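You operate a simulated robot arm through the tools that you are given. There is no shell and no other tool. Be economical: measure what you need, move in short steps, check, and stop when the job is done.

Carry out the task below with a simulated two-armed robot. There is one attempt and no reset: what you move stays moved.

## Task
Hold the purple zip case on the top of the plug bench steady with one hand and flip the purple case zip pull the other way with the other.

The check looks at the end state, three seconds after you hand in, the way a careful person would. Anything else that was tipped, shoved, dropped, spilled or broken makes it a failure.

## Robot
Two 7-joint arms with two-finger parallel grippers on one trunk, on a base that drives. Base frame: it is fixed to the floor where the robot stands at the start and does not move with it; the origin is under the middle of the robot, x ahead of it, y to its left, z up. Lengths are in cm, angles in rad, forces in N, time in s.
The left shoulder is at the start at [7, 17.7, 101.4], the right one opposite. With the tool pointing down near the work surface each hand reaches from about 28 to 72 cm from the robot's upright axis, wherever it stands, measured 20 degrees to its own side. Places, roughly: purple case zip pull [70, 20, 90]. Payload 3.43 kg a hand.
The TCP of each hand is the grasp point between the finger pads, 3 cm short of the fingertips. In the tool frame z runs along the fingers and y along their closing line. The gripper opens to 9.4 cm. The fingers are 2.8 cm wide and 1 cm thick; the gripper's body (5 by 9.6 cm) begins 5.5 cm behind the TCP.
Orientation is that of the tool frame in the base frame, as a unit quaternion [w, x, y, z]. With the fingers straight down and closing along the base's y, the tool's x points along the base's -x, its y along +y and its z along -z.

## Interface
- The arms move only by the tool play_rows. It takes "left_series", "right_series" or both (then of equal length, played together; a hand with none holds still); each is a list of rows, each a list of 3 entries, a list of its own where there are three numbers: the turn, a rotation vector about the tool's x, y, z in units of 60 degrees (1.0 is 60 degrees), then the shift along the tool's x, y, z in units of 500 mm (1.0 is 500 mm), then the gripper command, from -1 (fully open) to 1 (shut), values between in proportion. In form: [[[wx, wy, wz], [dx, dy, dz], jaw], ...]. A call has 1 to 8 rows; each row is the pose to reach, as a shift and turn from the pose commanded when the call began, along the tool's axes at that moment. A call with a number of a shift or a turn outside -1 to 1 is refused whole. Rows are played at 5 a second. More than 5 cm and 0.15 rad between two rows, or a gripper value outside its range, and nothing of the call is played. Where a pose cannot be reached the arm comes as near as it can. A force on the tool above 40 N (or 10 N above the force at the start of the call, whichever is more), or a blocked arm, ends the call early, and 0.2 s more pass. Each finger travels about 15.3 cm/s and halts on what it meets, pressing with about 24 N; the grip force reading is that of the motor and also rises with nothing between the fingers. The clock runs only during rows and for 0.2 s after the last one: add rows that repeat a pose to give the fingers time. It gives the time, the measured TCP pose, the force on the tool (base axes), the opening and the grip force at its end, in the units of the frame above (readings bear some noise), with the torque about the TCP (base axes, N m) and any sound that the robot's microphone picked up, and new pictures: "pictures" is both (left out), scene, wrist or none (wrist: the cameras of the hands that moved).
- Cameras (640 x 400 px; columns grow to the right, rows downward): "scene" is now at [13.99, 2.26, 135.26]; the picture's right is [0.26, -0.97, 0.00], its down [-0.36, -0.10, -0.93] and it looks along [0.90, 0.24, -0.38] (base axes); focal length 246 px, centre (320, 200). "left" rides on the left gripper at [7.6, -1.4, -10.2] in its tool frame; the picture's right is [0.18, 0.98, 0.00], its down [-0.75, 0.14, -0.64] and it looks along [-0.63, 0.12, 0.77] (tool axes); focal length 243 px, centre (320, 200). "right" rides on the right gripper at [7.6, 1.4, -10.3] in its tool frame; the picture's right is [-0.18, 0.98, 0.00], its down [-0.75, -0.14, -0.64] and it looks along [-0.63, -0.12, 0.77] (tool axes); focal length 243 px, centre (320, 200). There is no depth. A picture from a camera that has moved, and an enlarged one, comes with that camera's place and axes in the base frame and with its lens.
- raise_lower(by): slides the trunk up (or, below 0, down) by that many cm; the arms and the scene camera ride with it, the base frame stays. It gives what a move gives, with no picture.
- roll_base(legs): drives the robot by 1 to 6 legs, each [ahead, turn to the left] in cm and rad, along the robot's own axes; the way and the turn of a leg run together, so that a leg with both is an arc; at most 150 cm and 3.142 rad a leg. The arms and the cameras ride along, it lands a little off, and it stops where it bumps. It gives what a move gives, and a new picture of the scene camera.
- aim_head(pan, tilt): turns the head with the scene camera to pan (to the left, within 1.501 rad either way) and tilt (down, from -0.506 to 1.204), counted from straight ahead of the robot. It gives what a move gives, and a new picture of the scene camera.
- inspect(camera, box): a new picture of the part [left, top, right, bottom] of that camera's present view, enlarged. The clock stands still meanwhile.
- hand_in(): hands the job in; it is judged then, once.

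Go step by step. Nothing tells you exact positions but the pictures and the camera data: compare them with the known pose of the tool, close in by small moves and look again before you grip or let go. The budget is 120 turns and 260 pictures, counting those below and the enlarged ones. Unless the task says otherwise, let go and move clear before handing in.

The tools are called after "Emit:" as name(argument=value, ...) on one line, values as JSON. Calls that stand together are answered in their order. play_rows: Moves the arms, as the interface text tells. Its arguments: {"type":"object","properties":{"left_series":{"type":"array","items":{"type":"array"}},"right_series":{"type":"array","items":{"type":"array"}},"pictures":{"type":"string","enum":["both","scene","wrist","none"]}},"required":[]} The other tools are called the same way: raise_lower (by) slides the trunk up or down; roll_base (legs) drives the base; aim_head (pan, tilt) turns the head that bears the scene camera; inspect (camera, box) takes an enlarged picture of a part of a camera's view; hand_in () hands the job in.

At the start:

```text
time: 0.0
left_tcp_pos: [44.8, 37.86, 127.07]
left_ee_rot: [0.0, 0.001, 1.0, 0.0]
left_wrist_force: [0.2, 0.5, -0.1]
left_ft_torque: [0.0, 0.0, 0.02]
left_width: 9.41
left_grip_force: 0.1
right_tcp_pos: [35.33, -6.34, 126.56]
right_ee_rot: [0.001, -0.001, 1.0, 0.0]
right_wrist_force: [-0.1, 0.4, -0.8]
right_ft_torque: [0.01, -0.01, 0.01]
right_width: 9.38
right_grip_force: 0.0
trunk travel left (down, up): [-59.4, 24.6]
robot x, y, heading: [-0.17, 0.02, 0.004]
head pan, tilt: [0.26, 0.386]
```

scene: 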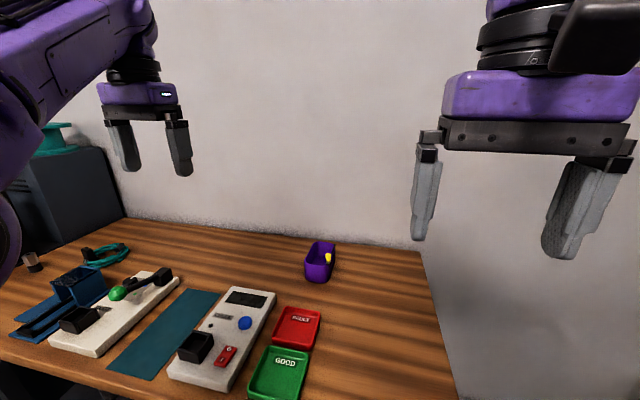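
right: 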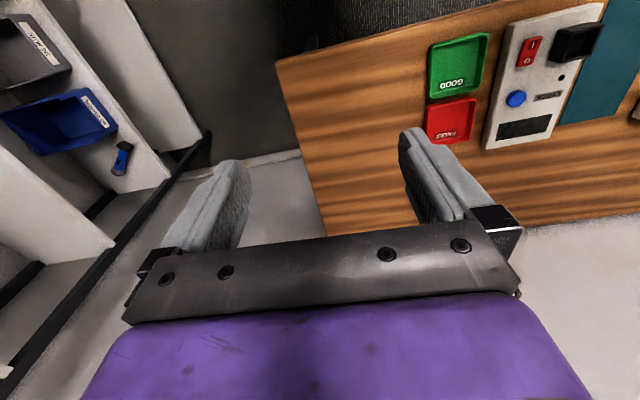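
left: 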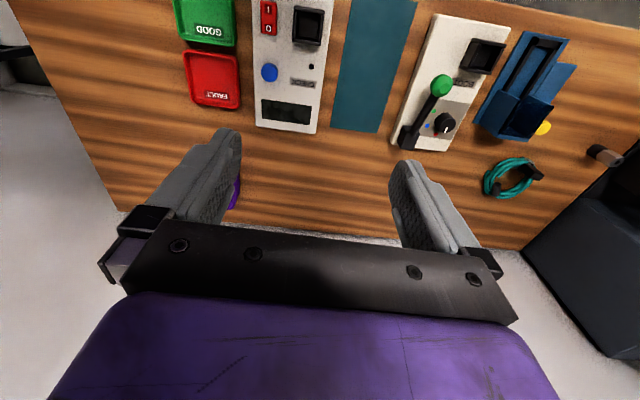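

I see a purple case with a yellow pull near the far edge of the bench, roughly at [70, 20, 90]. I look closer first.

Emit:
inspect(camera="scene", box=[280, 225, 360, 295])

Emit:
aim_head(pan=0.28, tilt=0.7)

```text
5.71 times, centred on (320, 260) of scene
camera zoom: at [13.99, 2.26, 135.26], right [0.26, -0.97, 0.0], down [-0.36, -0.1, -0.93], along [0.9, 0.24, -0.38], focal length 1408 px, centre (320, -143)
```

zoom: 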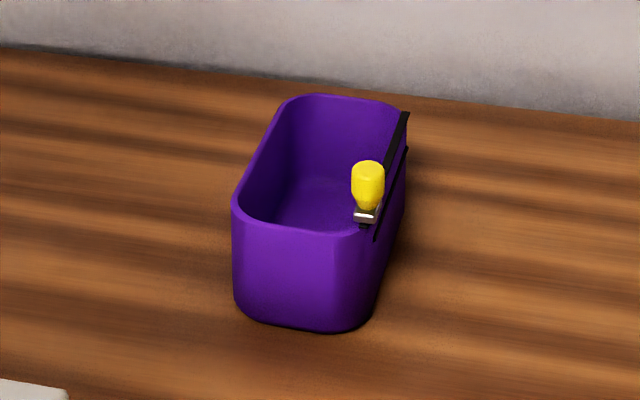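

```text
time: 0.8
left_tcp_pos: [44.85, 37.81, 127.02]
left_ee_rot: [0.0, 0.0, 1.0, 0.0]
left_wrist_force: [0.0, 1.0, -0.5]
left_ft_torque: [0.03, -0.01, -0.01]
left_width: 9.41
left_grip_force: 0.2
right_tcp_pos: [35.26, -6.34, 126.43]
right_ee_rot: [0.001, -0.002, 1.0, 0.0]
right_wrist_force: [0.7, -0.4, -0.3]
right_ft_torque: [0.04, 0.01, 0.02]
right_width: 9.4
right_grip_force: 0.0
trunk travel left (down, up): [-59.4, 24.6]
robot x, y, heading: [-0.2, -0.28, 0.004]
head pan, tilt: [0.279, 0.7]
camera scene: at [13.19, 2.21, 132.46], right [0.28, -0.96, 0.0], down [-0.62, -0.18, -0.77], along [0.74, 0.21, -0.64], focal length 246 px, centre (320, 200)
```

scene: 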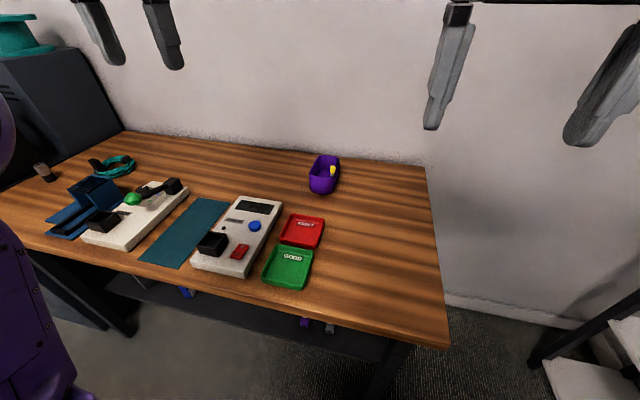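

The case's zip track runs about along x on its right wall (y≈15.7, x≈73–84), with the slider at the near end. I drive nearer so both arms straddle the case.

Emit:
roll_base(legs=[[0, 0.8], [21, 0], [0, -0.8]])

Emit:
aim_head(pan=0.0, tilt=0.75)

```text
time: 4.6
left_tcp_pos: [17.6, 73.06, 126.88]
left_ee_rot: [0.0, -0.389, 0.921, -0.002]
left_wrist_force: [-0.6, 0.4, 0.7]
left_ft_torque: [0.01, 0.0, 0.0]
left_width: 9.39
left_grip_force: 0.1
right_tcp_pos: [42.66, 35.24, 126.48]
right_ee_rot: [0.001, -0.389, 0.921, -0.001]
right_wrist_force: [-0.8, 0.0, 0.3]
right_ft_torque: [-0.02, 0.0, 0.0]
right_width: 9.41
right_grip_force: 0.0
trunk travel left (down, up): [-59.4, 24.6]
robot x, y, heading: [13.68, 14.57, 0.797]
head pan, tilt: [0.279, 0.7]
stopped in leg 2: the robot was blocked; the commanded pose is now the measured one
camera scene: at [20.94, 25.38, 132.48], right [0.88, -0.47, 0.0], down [-0.3, -0.57, -0.77], along [0.36, 0.67, -0.64], focal length 246 px, centre (320, 200)
```

scene: 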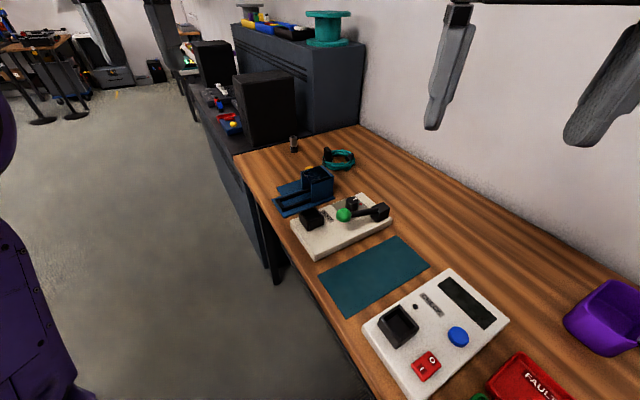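

```text
time: 5.4
left_tcp_pos: [17.68, 72.93, 126.91]
left_ee_rot: [0.0, -0.389, 0.921, -0.002]
left_wrist_force: [-1.5, -0.5, 0.2]
left_ft_torque: [0.06, -0.02, -0.02]
left_width: 9.39
left_grip_force: 0.0
right_tcp_pos: [42.64, 35.22, 126.44]
right_ee_rot: [0.002, -0.389, 0.921, -0.001]
right_wrist_force: [-0.3, -0.2, 0.1]
right_ft_torque: [-0.03, -0.01, -0.01]
right_width: 9.38
right_grip_force: 0.2
trunk travel left (down, up): [-59.4, 24.6]
robot x, y, heading: [13.89, 14.52, 0.797]
head pan, tilt: [0.0, 0.75]
camera scene: at [22.71, 23.83, 132.05], right [0.72, -0.7, 0.0], down [-0.47, -0.49, -0.73], along [0.51, 0.52, -0.68], focal length 246 px, centre (320, 200)
```

scene: 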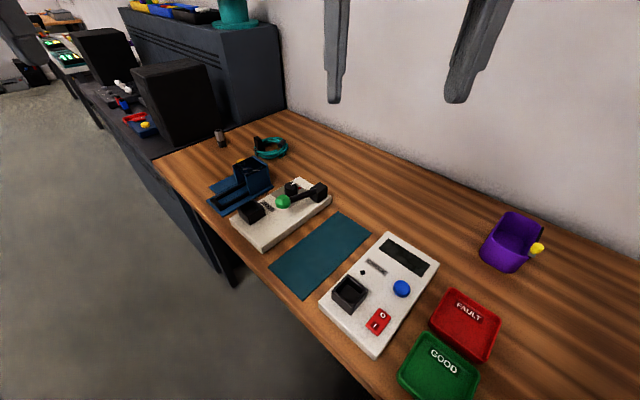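

The base met the bench at x≈14. I turn back to face the bench.

Emit:
roll_base(legs=[[-1, 0], [0, -0.797]])

```text
time: 8.2
left_tcp_pos: [58.55, 50.89, 126.92]
left_ee_rot: [-0.001, 0.007, 1.0, 0.001]
left_wrist_force: [0.2, 0.5, -0.2]
left_ft_torque: [0.02, -0.02, 0.0]
left_width: 9.42
left_grip_force: 0.0
right_tcp_pos: [48.38, 6.74, 126.5]
right_ee_rot: [-0.001, 0.006, 1.0, 0.0]
right_wrist_force: [0.1, 0.3, -0.3]
right_ft_torque: [0.02, -0.01, -0.03]
right_width: 9.41
right_grip_force: 0.0
trunk travel left (down, up): [-59.4, 24.6]
robot x, y, heading: [13.26, 13.43, -0.019]
head pan, tilt: [0.0, 0.75]
camera scene: at [26.38, 13.34, 132.03], right [-0.01, -1.0, 0.0], down [-0.68, 0.01, -0.73], along [0.73, -0.01, -0.68], focal length 246 px, centre (320, 200)
```

scene: 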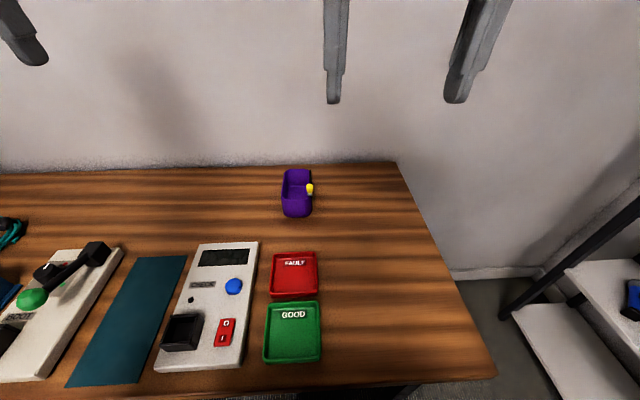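

Emit:
inspect(camera="scene", box=[268, 160, 332, 225])

Emit:
roll_base(legs=[[8, 0.0]])

```text
6.15 times, centred on (300, 192) of scene
camera zoom: at [26.38, 13.34, 132.03], right [-0.01, -1.0, 0.0], down [-0.68, 0.01, -0.73], along [0.73, -0.01, -0.68], focal length 1517 px, centre (443, 246)
```

zoom: 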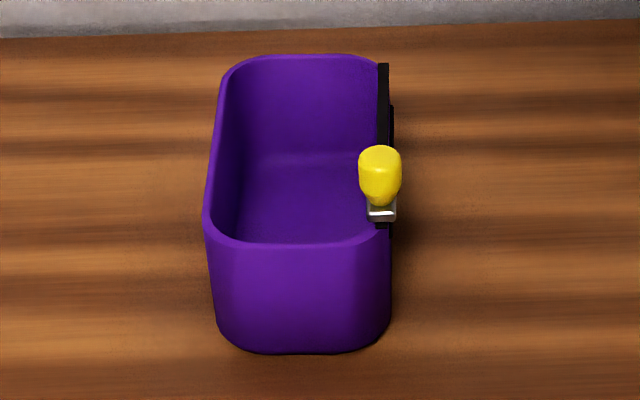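

```text
time: 9.4
left_tcp_pos: [66.01, 50.93, 126.79]
left_ee_rot: [-0.003, 0.004, 1.0, -0.001]
left_wrist_force: [0.1, -0.5, -0.4]
left_ft_torque: [0.01, 0.0, 0.02]
left_width: 9.4
left_grip_force: 0.0
right_tcp_pos: [56.12, 6.73, 126.27]
right_ee_rot: [-0.002, 0.004, 1.0, 0.0]
right_wrist_force: [-0.2, 0.0, -0.1]
right_ft_torque: [0.0, -0.01, 0.01]
right_width: 9.4
right_grip_force: 0.2
trunk travel left (down, up): [-59.4, 24.6]
robot x, y, heading: [21.15, 13.71, -0.015]
head pan, tilt: [0.0, 0.75]
stopped in leg 1: the robot was blocked; the commanded pose is now the measured one
camera scene: at [34.05, 13.27, 132.03], right [-0.01, -1.0, 0.0], down [-0.68, 0.01, -0.73], along [0.73, -0.01, -0.68], focal length 246 px, centre (320, 200)
```

scene: 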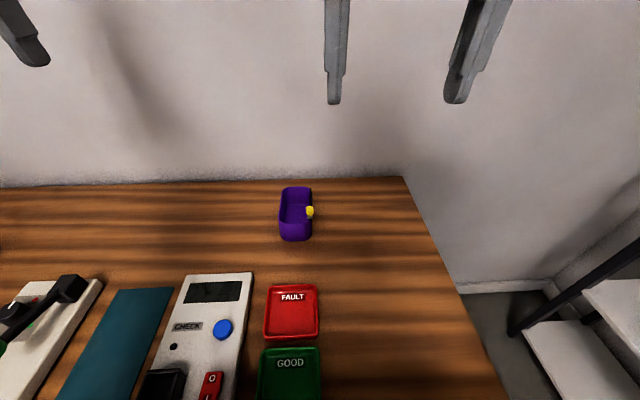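

The slider triangulates to about [71.3, 15.1, 92.1]. I bring both hands closer to look with the wrist cameras.

Emit:
play_rows(right_series=[[[0, 0, 0], [-0.016, 0, 0.072], -1], [[0, 0, 0], [-0.032, 0, 0.144], -1], [[0, 0, 0], [-0.048, 0, 0.216], -1], [[0, 0, 0], [-0.064, 0, 0.288], -1], [[0, 0, 0], [-0.08, 0, 0.36], -1], [[0, 0, 0], [-0.08, 0, 0.36], -1]], left_series=[[[0, 0, 0], [0, -0.074, 0.06], -1], [[0, 0, 0], [0, -0.148, 0.12], -1], [[0, 0, 0], [0, -0.222, 0.18], -1], [[0, 0, 0], [0, -0.296, 0.24], -1], [[0, 0, 0], [0, -0.37, 0.3], -1], [[0, 0, 0], [0, -0.37, 0.3], -1]])

```text
time: 10.8
left_tcp_pos: [68.42, 33.04, 112.11]
left_ee_rot: [-0.004, 0.002, 1.0, -0.011]
left_wrist_force: [0.3, -0.3, 0.7]
left_ft_torque: [0.01, 0.01, 0.0]
left_width: 9.41
left_grip_force: 0.0
left hand out of reach, approached as far as the arm can: row 4, 5, 6
right_tcp_pos: [60.11, 6.62, 108.31]
right_ee_rot: [-0.001, 0.005, 1.0, -0.001]
right_wrist_force: [0.4, 0.6, -0.5]
right_ft_torque: [0.02, -0.03, 0.0]
right_width: 9.42
right_grip_force: 0.0
trunk travel left (down, up): [-59.4, 24.6]
robot x, y, heading: [20.83, 13.74, -0.01]
head pan, tilt: [0.0, 0.75]
camera scene: at [34.04, 13.29, 132.03], right [-0.01, -1.0, 0.0], down [-0.68, 0.01, -0.73], along [0.73, -0.01, -0.68], focal length 246 px, centre (320, 200)
camera right: at [52.66, 7.95, 118.6], right [0.19, 0.98, 0.0], down [0.75, -0.15, 0.64], along [0.63, -0.12, -0.77], focal length 243 px, centre (320, 200)
camera left: at [60.88, 32.01, 122.42], right [-0.18, 0.98, -0.02], down [0.76, 0.15, 0.63], along [0.63, 0.1, -0.77], focal length 243 px, centre (320, 200)
```

scene: 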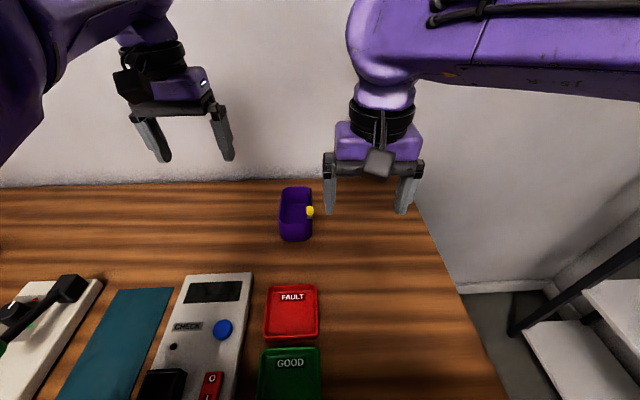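
right: 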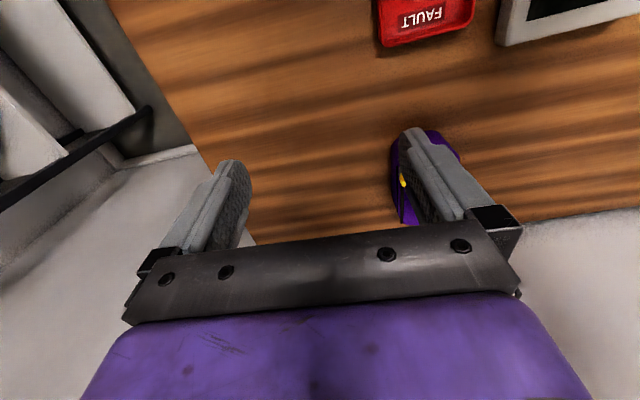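
left: 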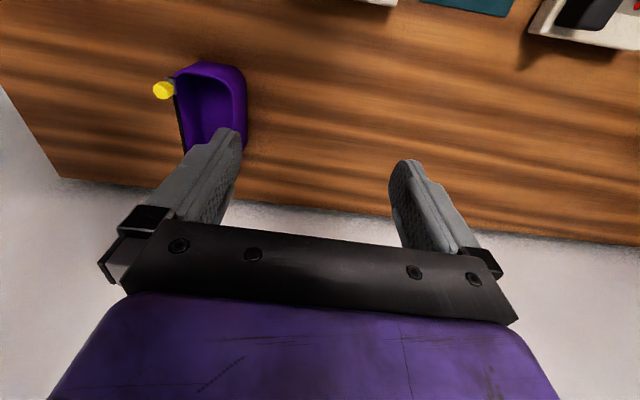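

Emit:
inspect(camera="left", box=[130, 40, 270, 165])

Emit:
inspect(camera="scene", box=[270, 180, 326, 245])

```text
3.20 times, centred on (200, 102) of left
camera zoom: at [60.88, 32.01, 122.42], right [-0.18, 0.98, -0.02], down [0.76, 0.15, 0.63], along [0.63, 0.1, -0.77], focal length 776 px, centre (704, 512)
```

zoom: 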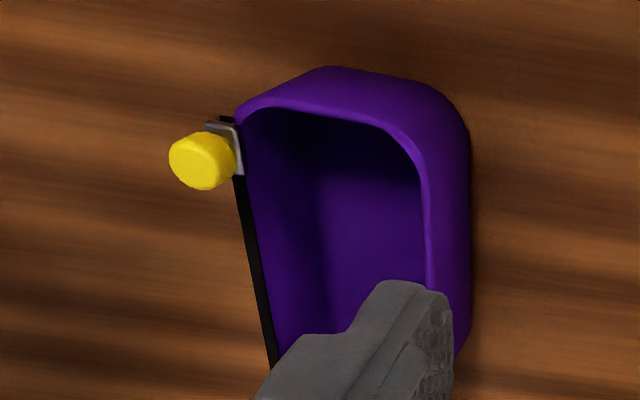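

```text
6.15 times, centred on (298, 212) of scene
camera zoom: at [34.04, 13.29, 132.03], right [-0.01, -1.0, 0.0], down [-0.68, 0.01, -0.73], along [0.73, -0.01, -0.68], focal length 1517 px, centre (455, 123)
```

zoom: 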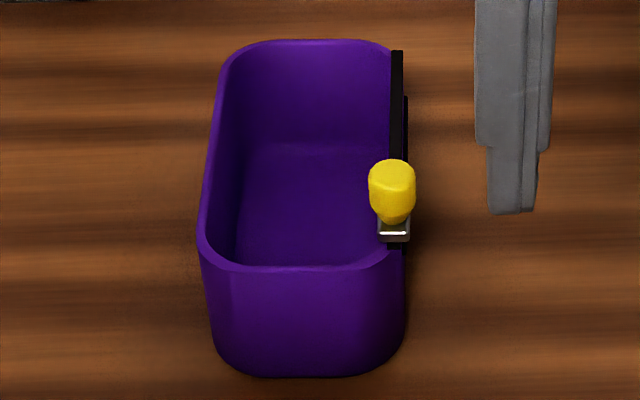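

The pull is a post riding on a slider, about [72, 15, 92], at the near end of a track that ends near x≈82. The case spans about x 70.5–82.5, y 14.8–22, z 84.7–91. The left hand goes above the left wall, and the right hand yaws so its fingers close along x.

Emit:
play_rows(left_series=[[[0, 0, 0], [-0.028, -0.027, 0.02], -1], [[0, 0, 0], [-0.056, -0.054, 0.04], -1], [[0, 0, 0], [-0.084, -0.081, 0.06], -1], [[0, 0, 0], [-0.112, -0.108, 0.08], -1], [[0, 0, 0], [-0.14, -0.135, 0.1], -1], [[0, 0, 0], [-0.168, -0.162, 0.12], -1], [[0, 0, 0], [-0.196, -0.189, 0.14], -1], [[0, 0, 0], [-0.22, -0.214, 0.16], -1]], right_series=[[[0, 0, -0.14], [0, 0, 0], -1], [[0, 0, -0.28], [0, 0, 0], -1], [[0, 0, -0.42], [0, 0, 0], -1], [[0, 0, -0.56], [0, 0, 0], -1], [[0, 0, -0.7], [0, 0, 0], -1], [[0, 0, -0.84], [0, 0, 0], -1], [[0, 0, -0.98], [0, 0, 0], -1], [[0, 0, -1.0], [0, 0, 0], -1]])

```text
time: 12.6
left_tcp_pos: [79.31, 21.79, 104.03]
left_ee_rot: [-0.003, 0.004, 1.0, -0.002]
left_wrist_force: [-0.3, -0.8, 0.1]
left_ft_torque: [-0.01, 0.01, 0.07]
left_width: 9.41
left_grip_force: 0.0
right_tcp_pos: [60.22, 6.74, 108.27]
right_ee_rot: [-0.001, -0.497, 0.868, 0.0]
right_wrist_force: [-0.7, -0.3, 0.0]
right_ft_torque: [0.02, 0.01, -0.02]
right_width: 9.43
right_grip_force: 0.0
trunk travel left (down, up): [-59.4, 24.6]
robot x, y, heading: [20.45, 13.51, -0.009]
head pan, tilt: [0.0, 0.75]
camera scene: at [34.06, 13.28, 132.03], right [-0.01, -1.0, 0.0], down [-0.68, 0.01, -0.73], along [0.73, -0.01, -0.68], focal length 246 px, centre (320, 200)
camera right: at [55.14, 0.76, 118.62], right [-0.76, 0.66, 0.0], down [0.5, 0.58, 0.64], along [0.42, 0.48, -0.77], focal length 243 px, centre (320, 200)
camera left: at [71.74, 20.59, 114.34], right [-0.18, 0.98, 0.0], down [0.76, 0.14, 0.64], along [0.63, 0.11, -0.77], focal length 243 px, centre (320, 200)
```

scene: 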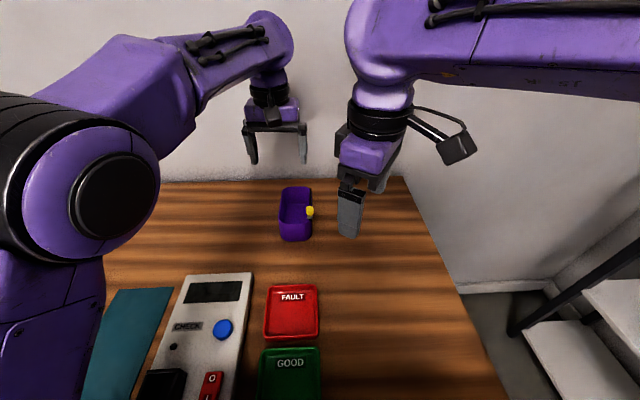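
right: 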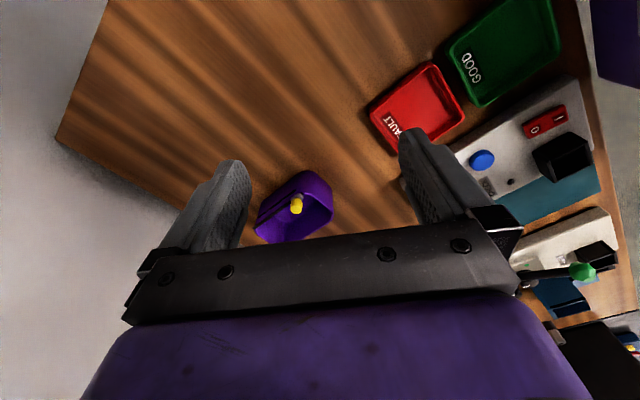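
left: 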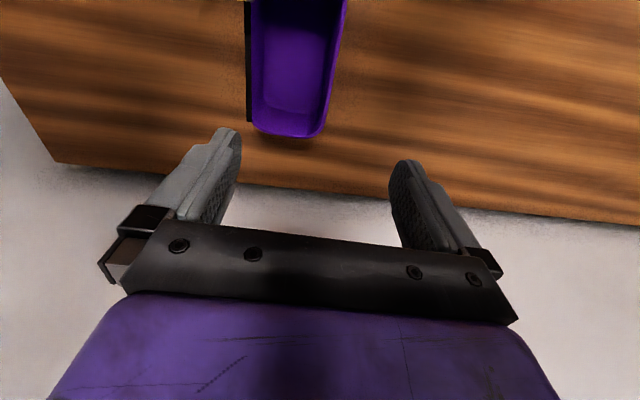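

Emit:
play_rows(left_series=[[[0, 0, 0], [0.009, 0.002, 0.045], -0.1], [[0, 0, 0], [0.018, 0.004, 0.09], -0.1], [[0, 0, 0], [0.027, 0.006, 0.135], -0.1], [[0, 0, 0], [0.036, 0.006, 0.18], -0.1], [[0, 0, 0], [0.036, 0.006, 0.18], -0.1]], right_series=[[[0, 0, -0.125], [0, 0, 0], -1], [[0, 0, -0.25], [0, 0, 0], -1], [[0, 0, -0.375], [0, 0, 0], -1], [[0, 0, -0.5], [0, 0, 0], -1], [[0, 0, -0.5], [0, 0, 0], -1]])

```text
time: 13.8
left_tcp_pos: [77.41, 22.35, 95.17]
left_ee_rot: [-0.002, 0.005, 1.0, -0.002]
left_wrist_force: [1.5, 0.1, -0.6]
left_ft_torque: [0.04, -0.01, 0.0]
left_width: 5.19
left_grip_force: 0.1
right_tcp_pos: [60.09, 6.64, 108.18]
right_ee_rot: [-0.002, -0.704, 0.71, 0.001]
right_wrist_force: [-0.2, -0.5, -0.3]
right_ft_torque: [0.0, 0.0, 0.02]
right_width: 9.37
right_grip_force: 0.1
trunk travel left (down, up): [-59.4, 24.6]
robot x, y, heading: [20.98, 13.37, -0.009]
head pan, tilt: [0.0, 0.75]
camera scene: at [34.05, 13.28, 132.03], right [-0.01, -1.0, 0.0], down [-0.68, 0.01, -0.73], along [0.73, -0.01, -0.68], focal length 246 px, centre (320, 200)
camera right: at [58.73, -1.01, 118.57], right [-0.98, 0.19, 0.0], down [0.15, 0.75, 0.64], along [0.12, 0.63, -0.77], focal length 243 px, centre (320, 200)
camera left: at [69.82, 21.1, 105.45], right [-0.17, 0.98, 0.0], down [0.76, 0.13, 0.64], along [0.63, 0.11, -0.77], focal length 243 px, centre (320, 200)
```

scene: 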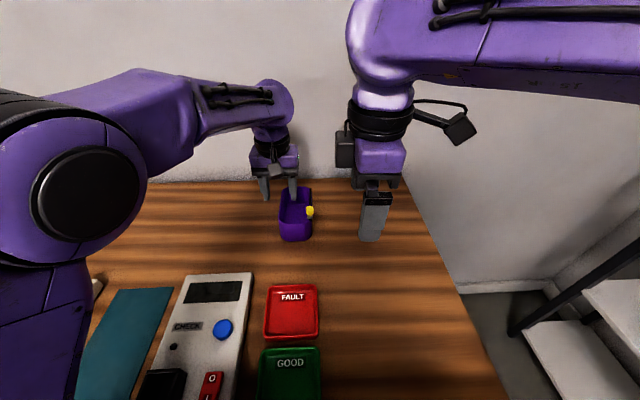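
right: 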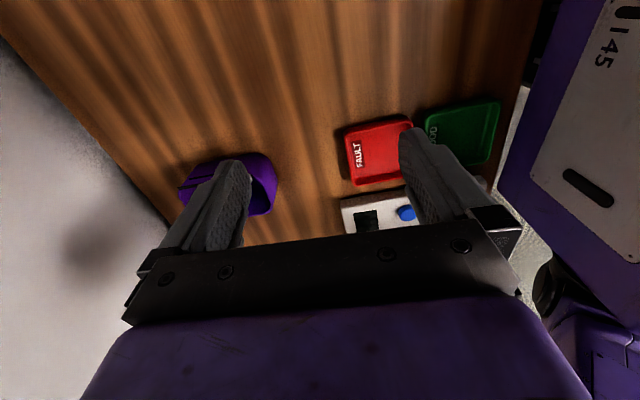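
left: 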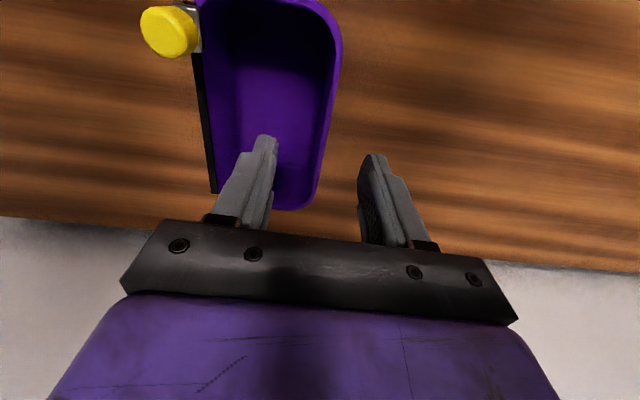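

The left fingers straddle the left wall. I lower 5 cm, then close.

Emit:
play_rows(left_series=[[[0, 0, 0], [0, 0.002, 0.03], -0.1], [[0, 0, 0], [0, 0.002, 0.06], -0.1], [[0, 0, 0], [0, 0.002, 0.085], -0.1], [[0, 0, 0], [0, 0.002, 0.1], -0.1], [[0, 0, 0], [0, 0.002, 0.1], -0.1]], pictures="both")

```text
time: 15.0
left_tcp_pos: [77.29, 22.5, 90.06]
left_ee_rot: [-0.004, 0.005, 1.0, -0.001]
left_wrist_force: [0.7, 0.9, 0.2]
left_ft_torque: [-0.01, -0.01, -0.01]
left_width: 5.16
left_grip_force: 0.0
right_tcp_pos: [59.96, 6.7, 108.32]
right_ee_rot: [-0.002, -0.704, 0.71, 0.001]
right_wrist_force: [-0.3, 0.8, 0.4]
right_ft_torque: [-0.02, -0.02, -0.02]
right_width: 9.42
right_grip_force: 0.1
trunk travel left (down, up): [-59.4, 24.6]
robot x, y, heading: [20.75, 13.61, -0.008]
head pan, tilt: [0.0, 0.75]
camera scene: at [34.05, 13.28, 132.03], right [-0.01, -1.0, 0.0], down [-0.68, 0.01, -0.73], along [0.73, -0.01, -0.68], focal length 246 px, centre (320, 200)
camera left: at [69.71, 21.13, 100.41], right [-0.17, 0.98, 0.0], down [0.76, 0.14, 0.64], along [0.63, 0.11, -0.77], focal length 243 px, centre (320, 200)
```

scene: 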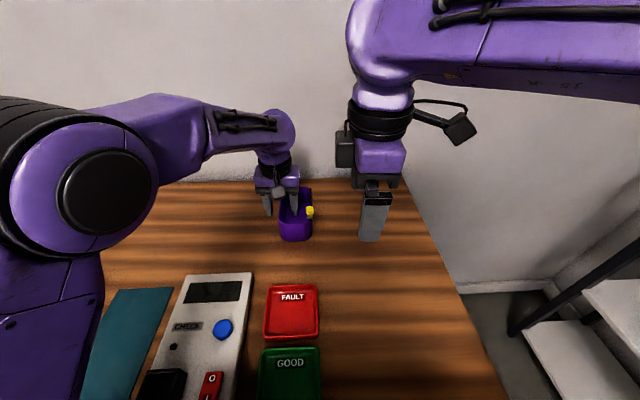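
left: 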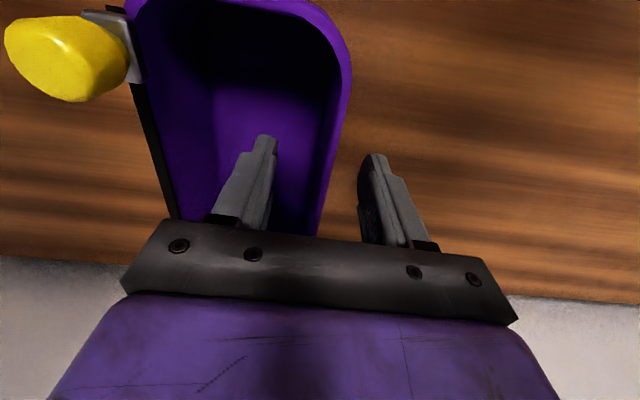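

Emit:
play_rows(left_series=[[[0, 0, 0], [0, 0, 0], 0.3], [[0, 0, 0], [0, 0, 0], 0.6], [[0, 0, 0], [0, 0, 0], 0.8], [[0, 0, 0], [0, 0, 0], 1.0], [[0, 0, 0], [0, 0, 0], 1.0]], pictures="both")

Emit:
inspect(camera="scene", box=[250, 160, 340, 250])

```text
time: 16.2
left_tcp_pos: [77.28, 22.47, 90.16]
left_ee_rot: [-0.003, 0.005, 1.0, -0.001]
left_wrist_force: [-0.5, 0.1, 0.3]
left_ft_torque: [0.0, 0.0, -0.04]
left_width: 0.8
left_grip_force: 23.5
right_tcp_pos: [60.02, 6.69, 108.3]
right_ee_rot: [-0.002, -0.704, 0.711, 0.0]
right_wrist_force: [0.1, -1.2, 0.1]
right_ft_torque: [0.05, 0.03, -0.01]
right_width: 9.4
right_grip_force: 0.0
trunk travel left (down, up): [-59.4, 24.6]
robot x, y, heading: [20.92, 13.8, -0.009]
head pan, tilt: [0.0, 0.75]
camera scene: at [34.05, 13.28, 132.03], right [-0.01, -1.0, 0.0], down [-0.68, 0.01, -0.73], along [0.73, -0.01, -0.68], focal length 246 px, centre (320, 200)
camera left: at [69.71, 21.13, 100.42], right [-0.17, 0.98, 0.0], down [0.76, 0.13, 0.64], along [0.63, 0.11, -0.77], focal length 243 px, centre (320, 200)
```

scene: 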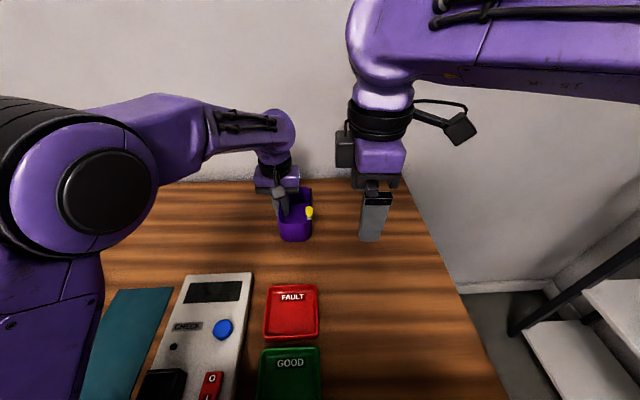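
left: 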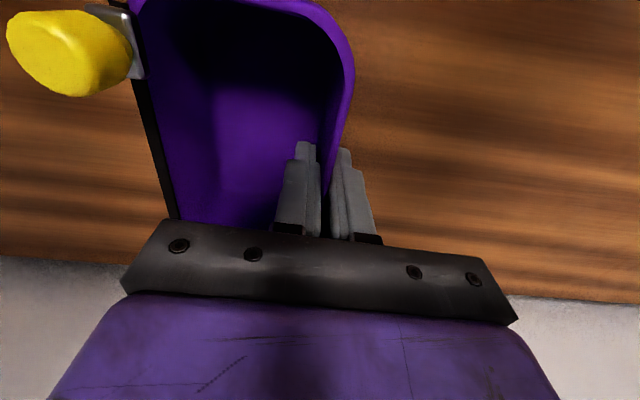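

```text
4.44 times, centred on (295, 205) of scene
camera zoom: at [34.05, 13.28, 132.03], right [-0.01, -1.0, 0.0], down [-0.68, 0.01, -0.73], along [0.73, -0.01, -0.68], focal length 1095 px, centre (431, 178)
```

zoom: 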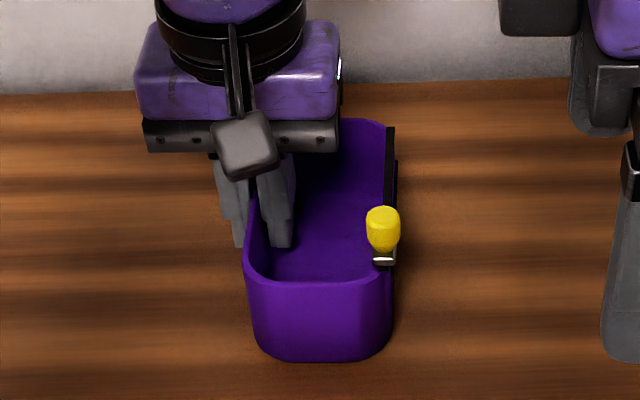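

The left hand has the wall firmly (0.8 cm). Now the right hand tilts about 20° from the right and comes alongside the pull.

Emit:
play_rows(right_series=[[[0, -0.09, 0], [-0.008, -0.061, 0.02], -0.5], [[0, -0.18, 0], [-0.016, -0.122, 0.04], -0.2], [[0, -0.27, 0], [-0.024, -0.183, 0.06], -0.1], [[0, -0.333, 0], [-0.03, -0.244, 0.08], -0.1], [[0, -0.333, 0], [-0.03, -0.244, 0.08], -0.1]], pictures="both")

```text
time: 17.4
left_tcp_pos: [77.15, 22.28, 90.25]
left_ee_rot: [-0.002, 0.005, 1.0, 0.0]
left_wrist_force: [0.7, 0.0, 0.1]
left_ft_torque: [-0.01, 0.05, 0.03]
left_width: 0.8
left_grip_force: 24.2
right_tcp_pos: [72.5, 8.11, 104.1]
right_ee_rot: [0.121, -0.694, 0.699, 0.123]
right_wrist_force: [-0.6, -0.3, 0.0]
right_ft_torque: [0.01, -0.02, 0.02]
right_width: 5.19
right_grip_force: 0.1
trunk travel left (down, up): [-59.4, 24.6]
robot x, y, heading: [20.59, 13.6, -0.009]
head pan, tilt: [0.0, 0.75]
camera scene: at [34.05, 13.28, 132.03], right [-0.01, -1.0, 0.0], down [-0.68, 0.01, -0.73], along [0.73, -0.01, -0.68], focal length 246 px, centre (320, 200)
camera right: at [70.97, -2.59, 111.23], right [-0.98, 0.18, 0.07], down [0.15, 0.49, 0.86], along [0.12, 0.85, -0.51], focal length 243 px, centre (320, 200)
```

scene: 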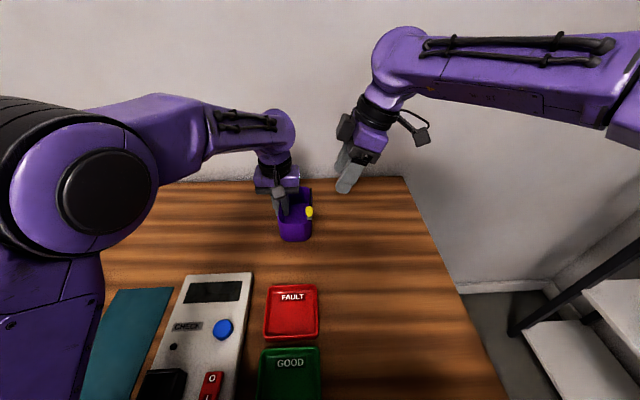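
right: 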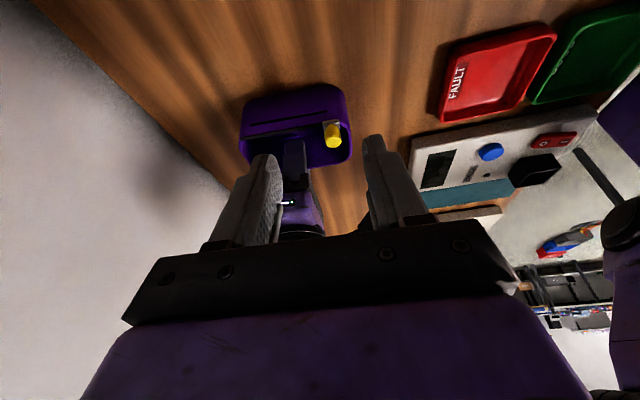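

Emit:
inspect(camera="right", box=[230, 75, 390, 175])

```text
4.00 times, centred on (310, 125) of right
camera zoom: at [70.97, -2.59, 111.23], right [-0.98, 0.18, 0.07], down [0.15, 0.49, 0.86], along [0.12, 0.85, -0.51], focal length 970 px, centre (360, 500)
```

zoom: 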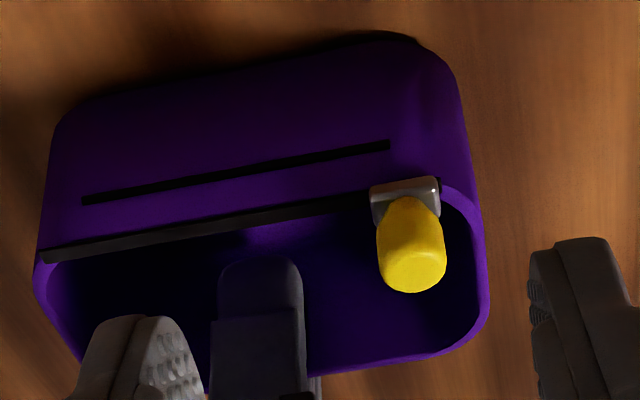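

Emit:
play_rows(right_series=[[[0, 0, 0], [-0.018, 0.004, 0.04], -0.1], [[0, 0, 0], [-0.036, 0.008, 0.08], -0.1], [[0, 0, 0], [-0.054, 0.012, 0.12], -0.1], [[0, 0, 0], [-0.054, 0.012, 0.12], -0.1]], pictures="wrist")

Emit:
inspect(camera="scene", box=[260, 160, 350, 250])

```text
time: 18.4
left_tcp_pos: [77.2, 22.41, 90.24]
left_ee_rot: [-0.004, 0.005, 1.0, -0.001]
left_wrist_force: [-0.3, -0.8, -0.4]
left_ft_torque: [0.02, -0.07, 0.03]
left_width: 0.81
left_grip_force: 24.2
right_tcp_pos: [71.55, 12.6, 99.49]
right_ee_rot: [0.121, -0.693, 0.7, 0.123]
right_wrist_force: [-0.6, -0.3, 0.4]
right_ft_torque: [-0.01, 0.01, -0.03]
right_width: 5.15
right_grip_force: 0.0
trunk travel left (down, up): [-59.4, 24.6]
robot x, y, heading: [20.76, 13.69, -0.008]
head pan, tilt: [0.0, 0.75]
camera right: at [70.13, 1.95, 106.54], right [-0.98, 0.18, 0.07], down [0.15, 0.49, 0.86], along [0.12, 0.85, -0.51], focal length 243 px, centre (320, 200)
```

right: 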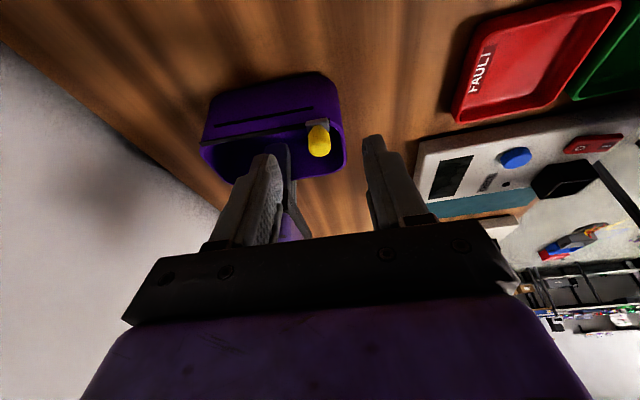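

```text
4.44 times, centred on (305, 205) of scene
camera zoom: at [34.05, 13.27, 132.03], right [-0.01, -1.0, 0.0], down [-0.68, 0.01, -0.73], along [0.73, -0.01, -0.68], focal length 1095 px, centre (387, 178)
```

zoom: 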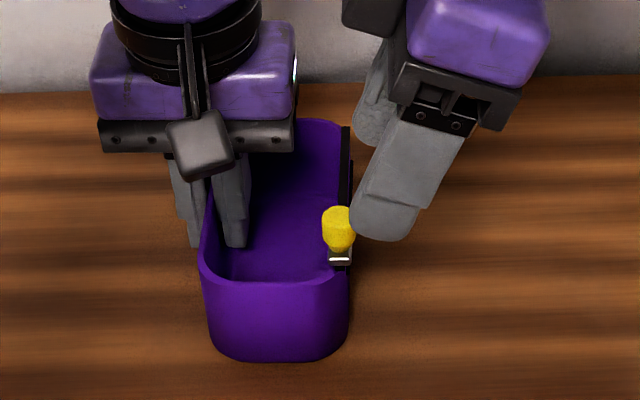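

Emit:
play_rows(right_series=[[[0, 0, 0], [0, -0.003, 0.03], -0.1], [[0, 0, 0], [0, -0.005, 0.06], -0.1], [[0, 0, 0], [0, -0.005, 0.084], -0.1], [[0, 0, 0], [0, -0.005, 0.084], -0.1]], pictures="wrist")

Emit:
inspect(camera="scene", box=[260, 160, 350, 250])

Emit:
inspect(camera="right", box=[200, 60, 440, 210])

```text
time: 19.4
left_tcp_pos: [77.2, 22.29, 90.24]
left_ee_rot: [-0.003, 0.005, 1.0, -0.001]
left_wrist_force: [-0.3, 0.5, 0.1]
left_ft_torque: [0.02, 0.03, 0.0]
left_width: 0.81
left_grip_force: 24.2
right_tcp_pos: [71.86, 14.12, 95.52]
right_ee_rot: [0.121, -0.694, 0.699, 0.122]
right_wrist_force: [1.0, -0.5, 0.3]
right_ft_torque: [0.02, 0.02, -0.01]
right_width: 5.19
right_grip_force: 0.0
trunk travel left (down, up): [-59.4, 24.6]
robot x, y, heading: [20.85, 13.58, -0.011]
head pan, tilt: [0.0, 0.75]
camera right: at [70.54, 3.34, 102.61], right [-0.98, 0.18, 0.07], down [0.15, 0.49, 0.86], along [0.12, 0.85, -0.51], focal length 243 px, centre (320, 200)
```

right: 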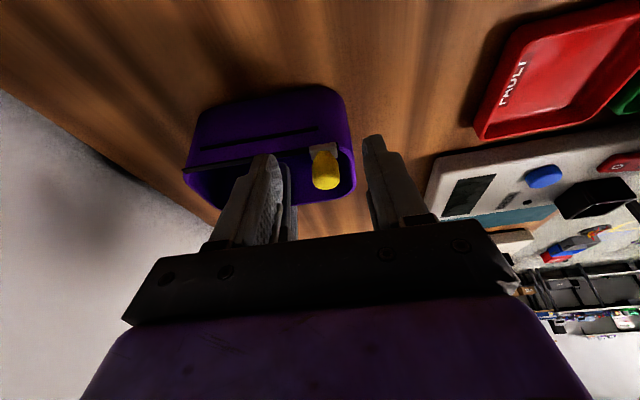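

```text
4.44 times, centred on (305, 205) of scene
camera zoom: at [34.05, 13.28, 132.03], right [-0.01, -1.0, 0.0], down [-0.68, 0.01, -0.73], along [0.73, -0.01, -0.68], focal length 1095 px, centre (387, 178)
```

zoom: 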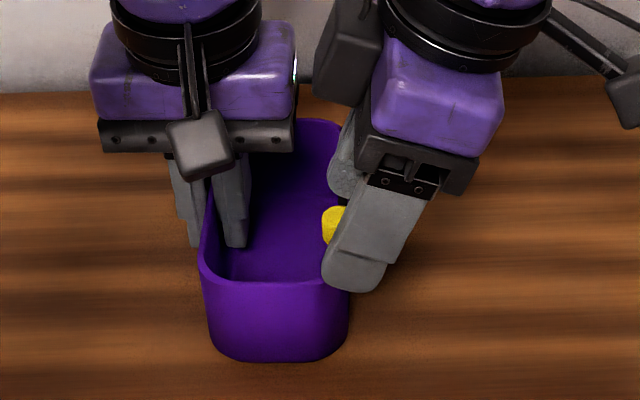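

```text
2.67 times, centred on (320, 135) of right
camera zoom: at [70.54, 3.34, 102.61], right [-0.98, 0.18, 0.07], down [0.15, 0.49, 0.86], along [0.12, 0.85, -0.51], focal length 647 px, centre (320, 373)
```

zoom: 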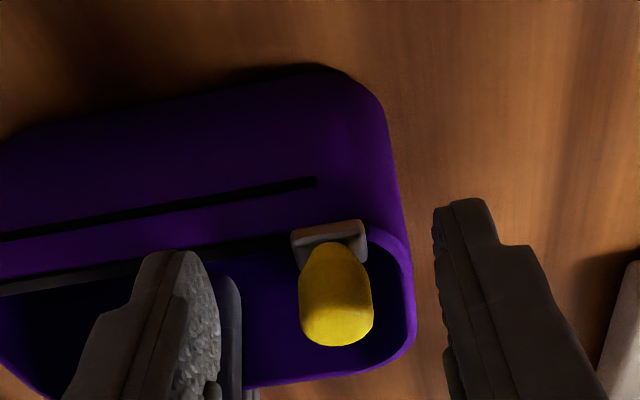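

The right fingertips straddle the yellow post. Closing on it.

Emit:
play_rows(right_series=[[[0, 0, 0], [0, 0, 0], 0.3], [[0, 0, 0], [0, 0, 0], 0.6], [[0, 0, 0], [0, 0, 0], 1], [[0, 0, 0], [0, 0, 0], 1]], pictures="wrist")

Emit:
inspect(camera="right", box=[200, 60, 440, 210])

```text
time: 20.4
left_tcp_pos: [77.29, 22.39, 90.13]
left_ee_rot: [-0.003, 0.005, 1.0, -0.001]
left_wrist_force: [-0.5, 0.0, -1.0]
left_ft_torque: [0.05, 0.05, 0.01]
left_width: 0.81
left_grip_force: 24.0
right_tcp_pos: [71.93, 14.12, 95.56]
right_ee_rot: [0.122, -0.694, 0.699, 0.123]
right_wrist_force: [0.1, -0.5, 0.2]
right_ft_torque: [-0.04, 0.0, 0.0]
right_width: 1.55
right_grip_force: 24.1
trunk travel left (down, up): [-59.4, 24.6]
robot x, y, heading: [20.75, 13.54, -0.011]
head pan, tilt: [0.0, 0.75]
camera right: at [70.54, 3.35, 102.63], right [-0.98, 0.18, 0.07], down [0.15, 0.49, 0.86], along [0.12, 0.85, -0.51], focal length 243 px, centre (320, 200)
```

right: 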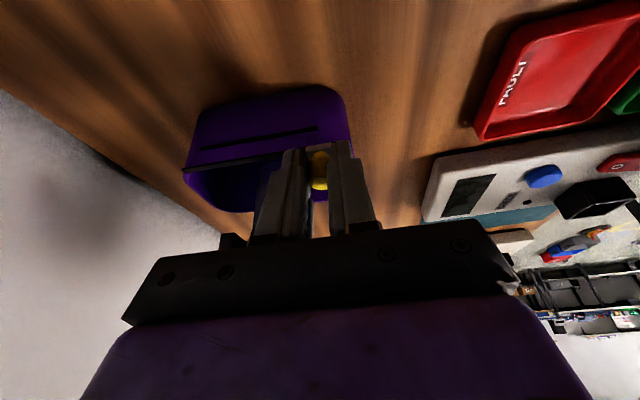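

```text
2.67 times, centred on (320, 135) of right
camera zoom: at [70.54, 3.35, 102.63], right [-0.98, 0.18, 0.07], down [0.15, 0.49, 0.86], along [0.12, 0.85, -0.51], focal length 647 px, centre (320, 373)
```

zoom: 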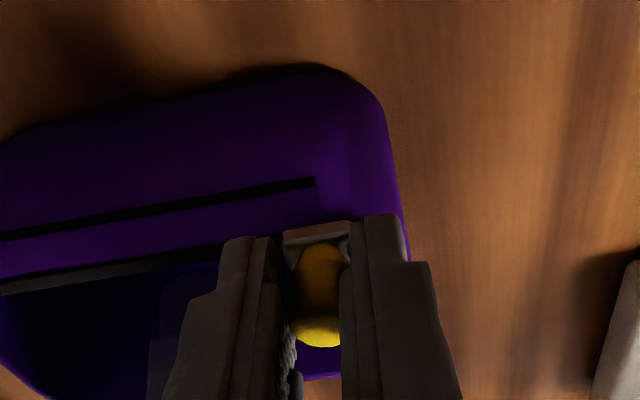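

Gripped (1.55 cm). I pull it 2 cm along the rail (+x) and check.

Emit:
play_rows(right_series=[[[0, 0, 0], [0, -0.01, 0], 1], [[0, 0, 0], [0, -0.02, 0], 1], [[0, 0, 0], [0, -0.03, 0], 1], [[0, 0, 0], [0, -0.04, 0], 1]], pictures="both")

Emit:
inspect(camera="right", box=[200, 60, 440, 210])

```text
time: 21.4
left_tcp_pos: [77.12, 22.35, 90.15]
left_ee_rot: [-0.003, 0.005, 1.0, -0.001]
left_wrist_force: [-0.6, -1.0, 0.0]
left_ft_torque: [0.03, 0.04, 0.05]
left_width: 0.82
left_grip_force: 24.0
right_tcp_pos: [73.89, 14.13, 95.62]
right_ee_rot: [0.123, -0.692, 0.701, 0.122]
right_wrist_force: [-0.7, 0.7, 0.1]
right_ft_torque: [-0.04, 0.01, 0.02]
right_width: 1.56
right_grip_force: 24.4
trunk travel left (down, up): [-59.4, 24.6]
robot x, y, heading: [21.11, 13.85, -0.01]
head pan, tilt: [0.0, 0.75]
camera scene: at [34.05, 13.27, 132.03], right [-0.01, -1.0, 0.0], down [-0.68, 0.01, -0.73], along [0.73, -0.01, -0.68], focal length 246 px, centre (320, 200)
camera right: at [72.53, 3.31, 102.63], right [-0.98, 0.18, 0.07], down [0.15, 0.49, 0.86], along [0.12, 0.85, -0.51], focal length 243 px, centre (320, 200)
```

scene: 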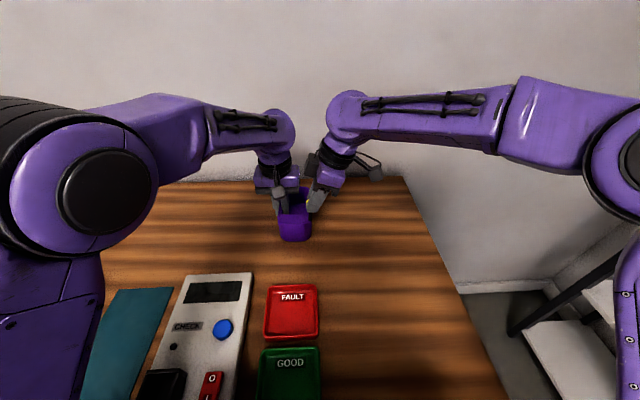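
right: 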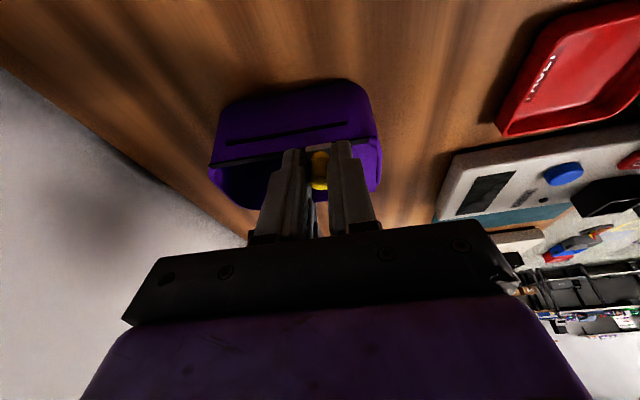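

```text
2.67 times, centred on (320, 135) of right
camera zoom: at [72.53, 3.31, 102.63], right [-0.98, 0.18, 0.07], down [0.15, 0.49, 0.86], along [0.12, 0.85, -0.51], focal length 647 px, centre (320, 373)
```

zoom: 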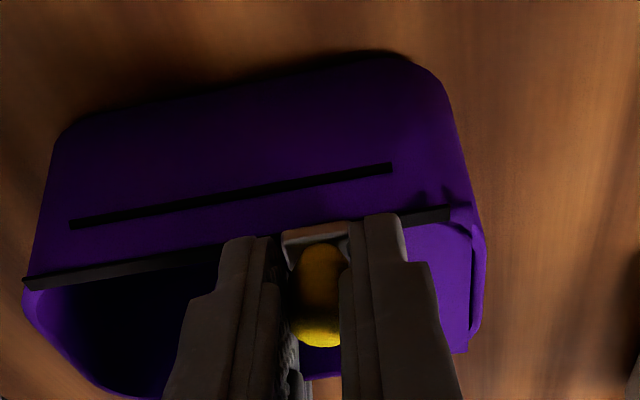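

The slider moves freely and the case stays still. I continue toward the far end.

Emit:
play_rows(right_series=[[[0, 0, 0], [0, -0.02, 0], 1], [[0, 0, 0], [0, -0.04, 0], 1], [[0, 0, 0], [0, -0.06, 0], 1], [[0, 0, 0], [0, -0.08, 0], 1], [[0, 0, 0], [0, -0.1, 0], 1], [[0, 0, 0], [0, -0.12, 0], 1], [[0, 0, 0], [0, -0.12, 0], 1]], pictures="both")

Emit:
inspect(camera="right", box=[200, 60, 440, 210])

```text
time: 23.0
left_tcp_pos: [77.12, 22.48, 90.73]
left_ee_rot: [0.002, 0.004, 1.0, -0.004]
left_wrist_force: [-2.2, 13.7, 88.2]
left_ft_torque: [-9.17, 6.8, 0.53]
left_width: 0.75
left_grip_force: 24.1
right_tcp_pos: [79.83, 13.97, 95.78]
right_ee_rot: [0.123, -0.693, 0.699, 0.122]
right_wrist_force: [0.3, -2.6, -6.1]
right_ft_torque: [-0.72, -0.07, -0.08]
right_width: 1.68
right_grip_force: 23.9
trunk travel left (down, up): [-59.4, 24.6]
robot x, y, heading: [20.66, 13.67, -0.007]
head pan, tilt: [0.0, 0.75]
camera scene: at [33.69, 13.31, 132.16], right [-0.01, -1.0, 0.0], down [-0.68, 0.01, -0.73], along [0.73, -0.01, -0.68], focal length 246 px, centre (320, 200)
camera right: at [78.31, 3.28, 102.86], right [-0.98, 0.18, 0.06], down [0.15, 0.49, 0.86], along [0.13, 0.85, -0.51], focal length 243 px, centre (320, 200)
```

scene: 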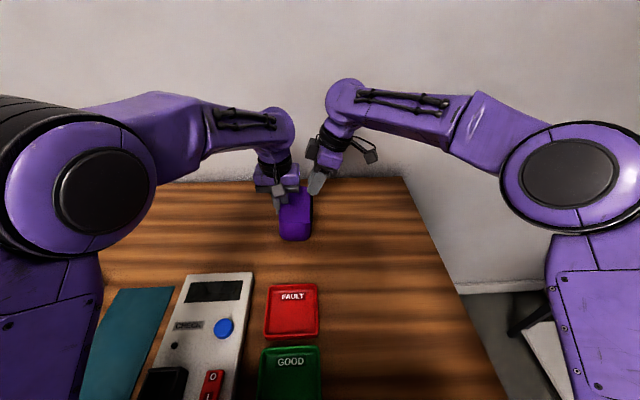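
right: 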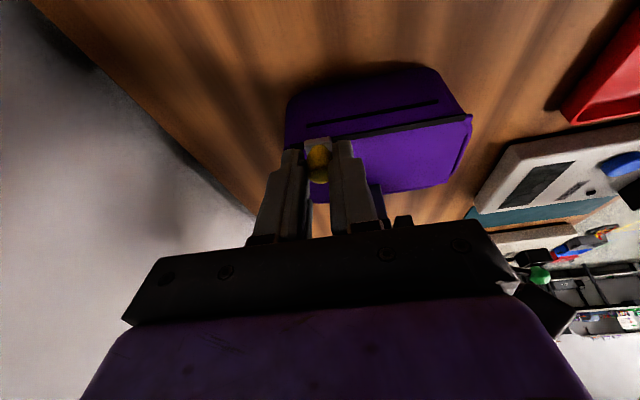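

```text
2.67 times, centred on (320, 135) of right
camera zoom: at [78.31, 3.28, 102.86], right [-0.98, 0.18, 0.06], down [0.15, 0.49, 0.86], along [0.13, 0.85, -0.51], focal length 647 px, centre (320, 373)
```

zoom: 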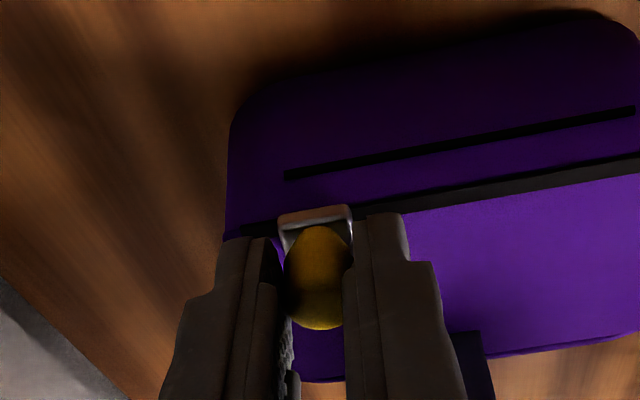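

The opening now shows a cover closing over the case, and the left hand feels 88 N upward, so the cover is meeting the inner left finger. I look before moving.

Emit:
inspect(camera="scene", box=[250, 160, 340, 250])

Emit:
inspect(camera="left", box=[0, 0, 640, 400])

```text
4.44 times, centred on (295, 205) of scene
camera zoom: at [33.69, 13.31, 132.16], right [-0.01, -1.0, 0.0], down [-0.68, 0.01, -0.73], along [0.73, -0.01, -0.68], focal length 1095 px, centre (431, 178)
```

zoom: 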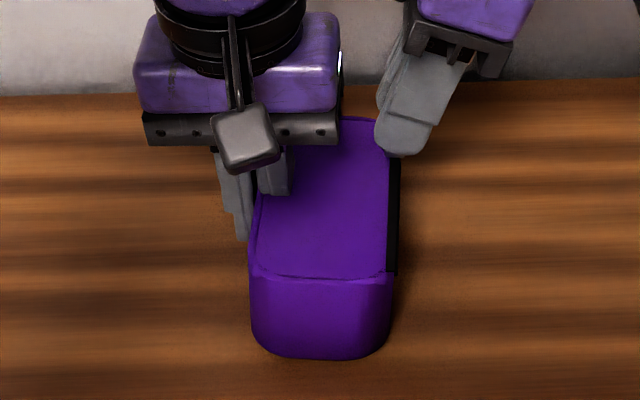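

```text
1.00 times, centred on (320, 200) of left (not enlarged: the box is as wide or as high as the picture)
camera zoom: at [69.53, 21.11, 101.0], right [-0.18, 0.98, -0.01], down [0.75, 0.14, 0.64], along [0.63, 0.11, -0.77], focal length 243 px, centre (320, 200)
```

zoom: 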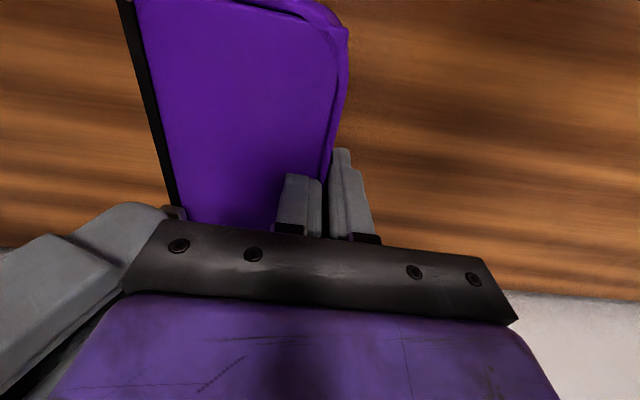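

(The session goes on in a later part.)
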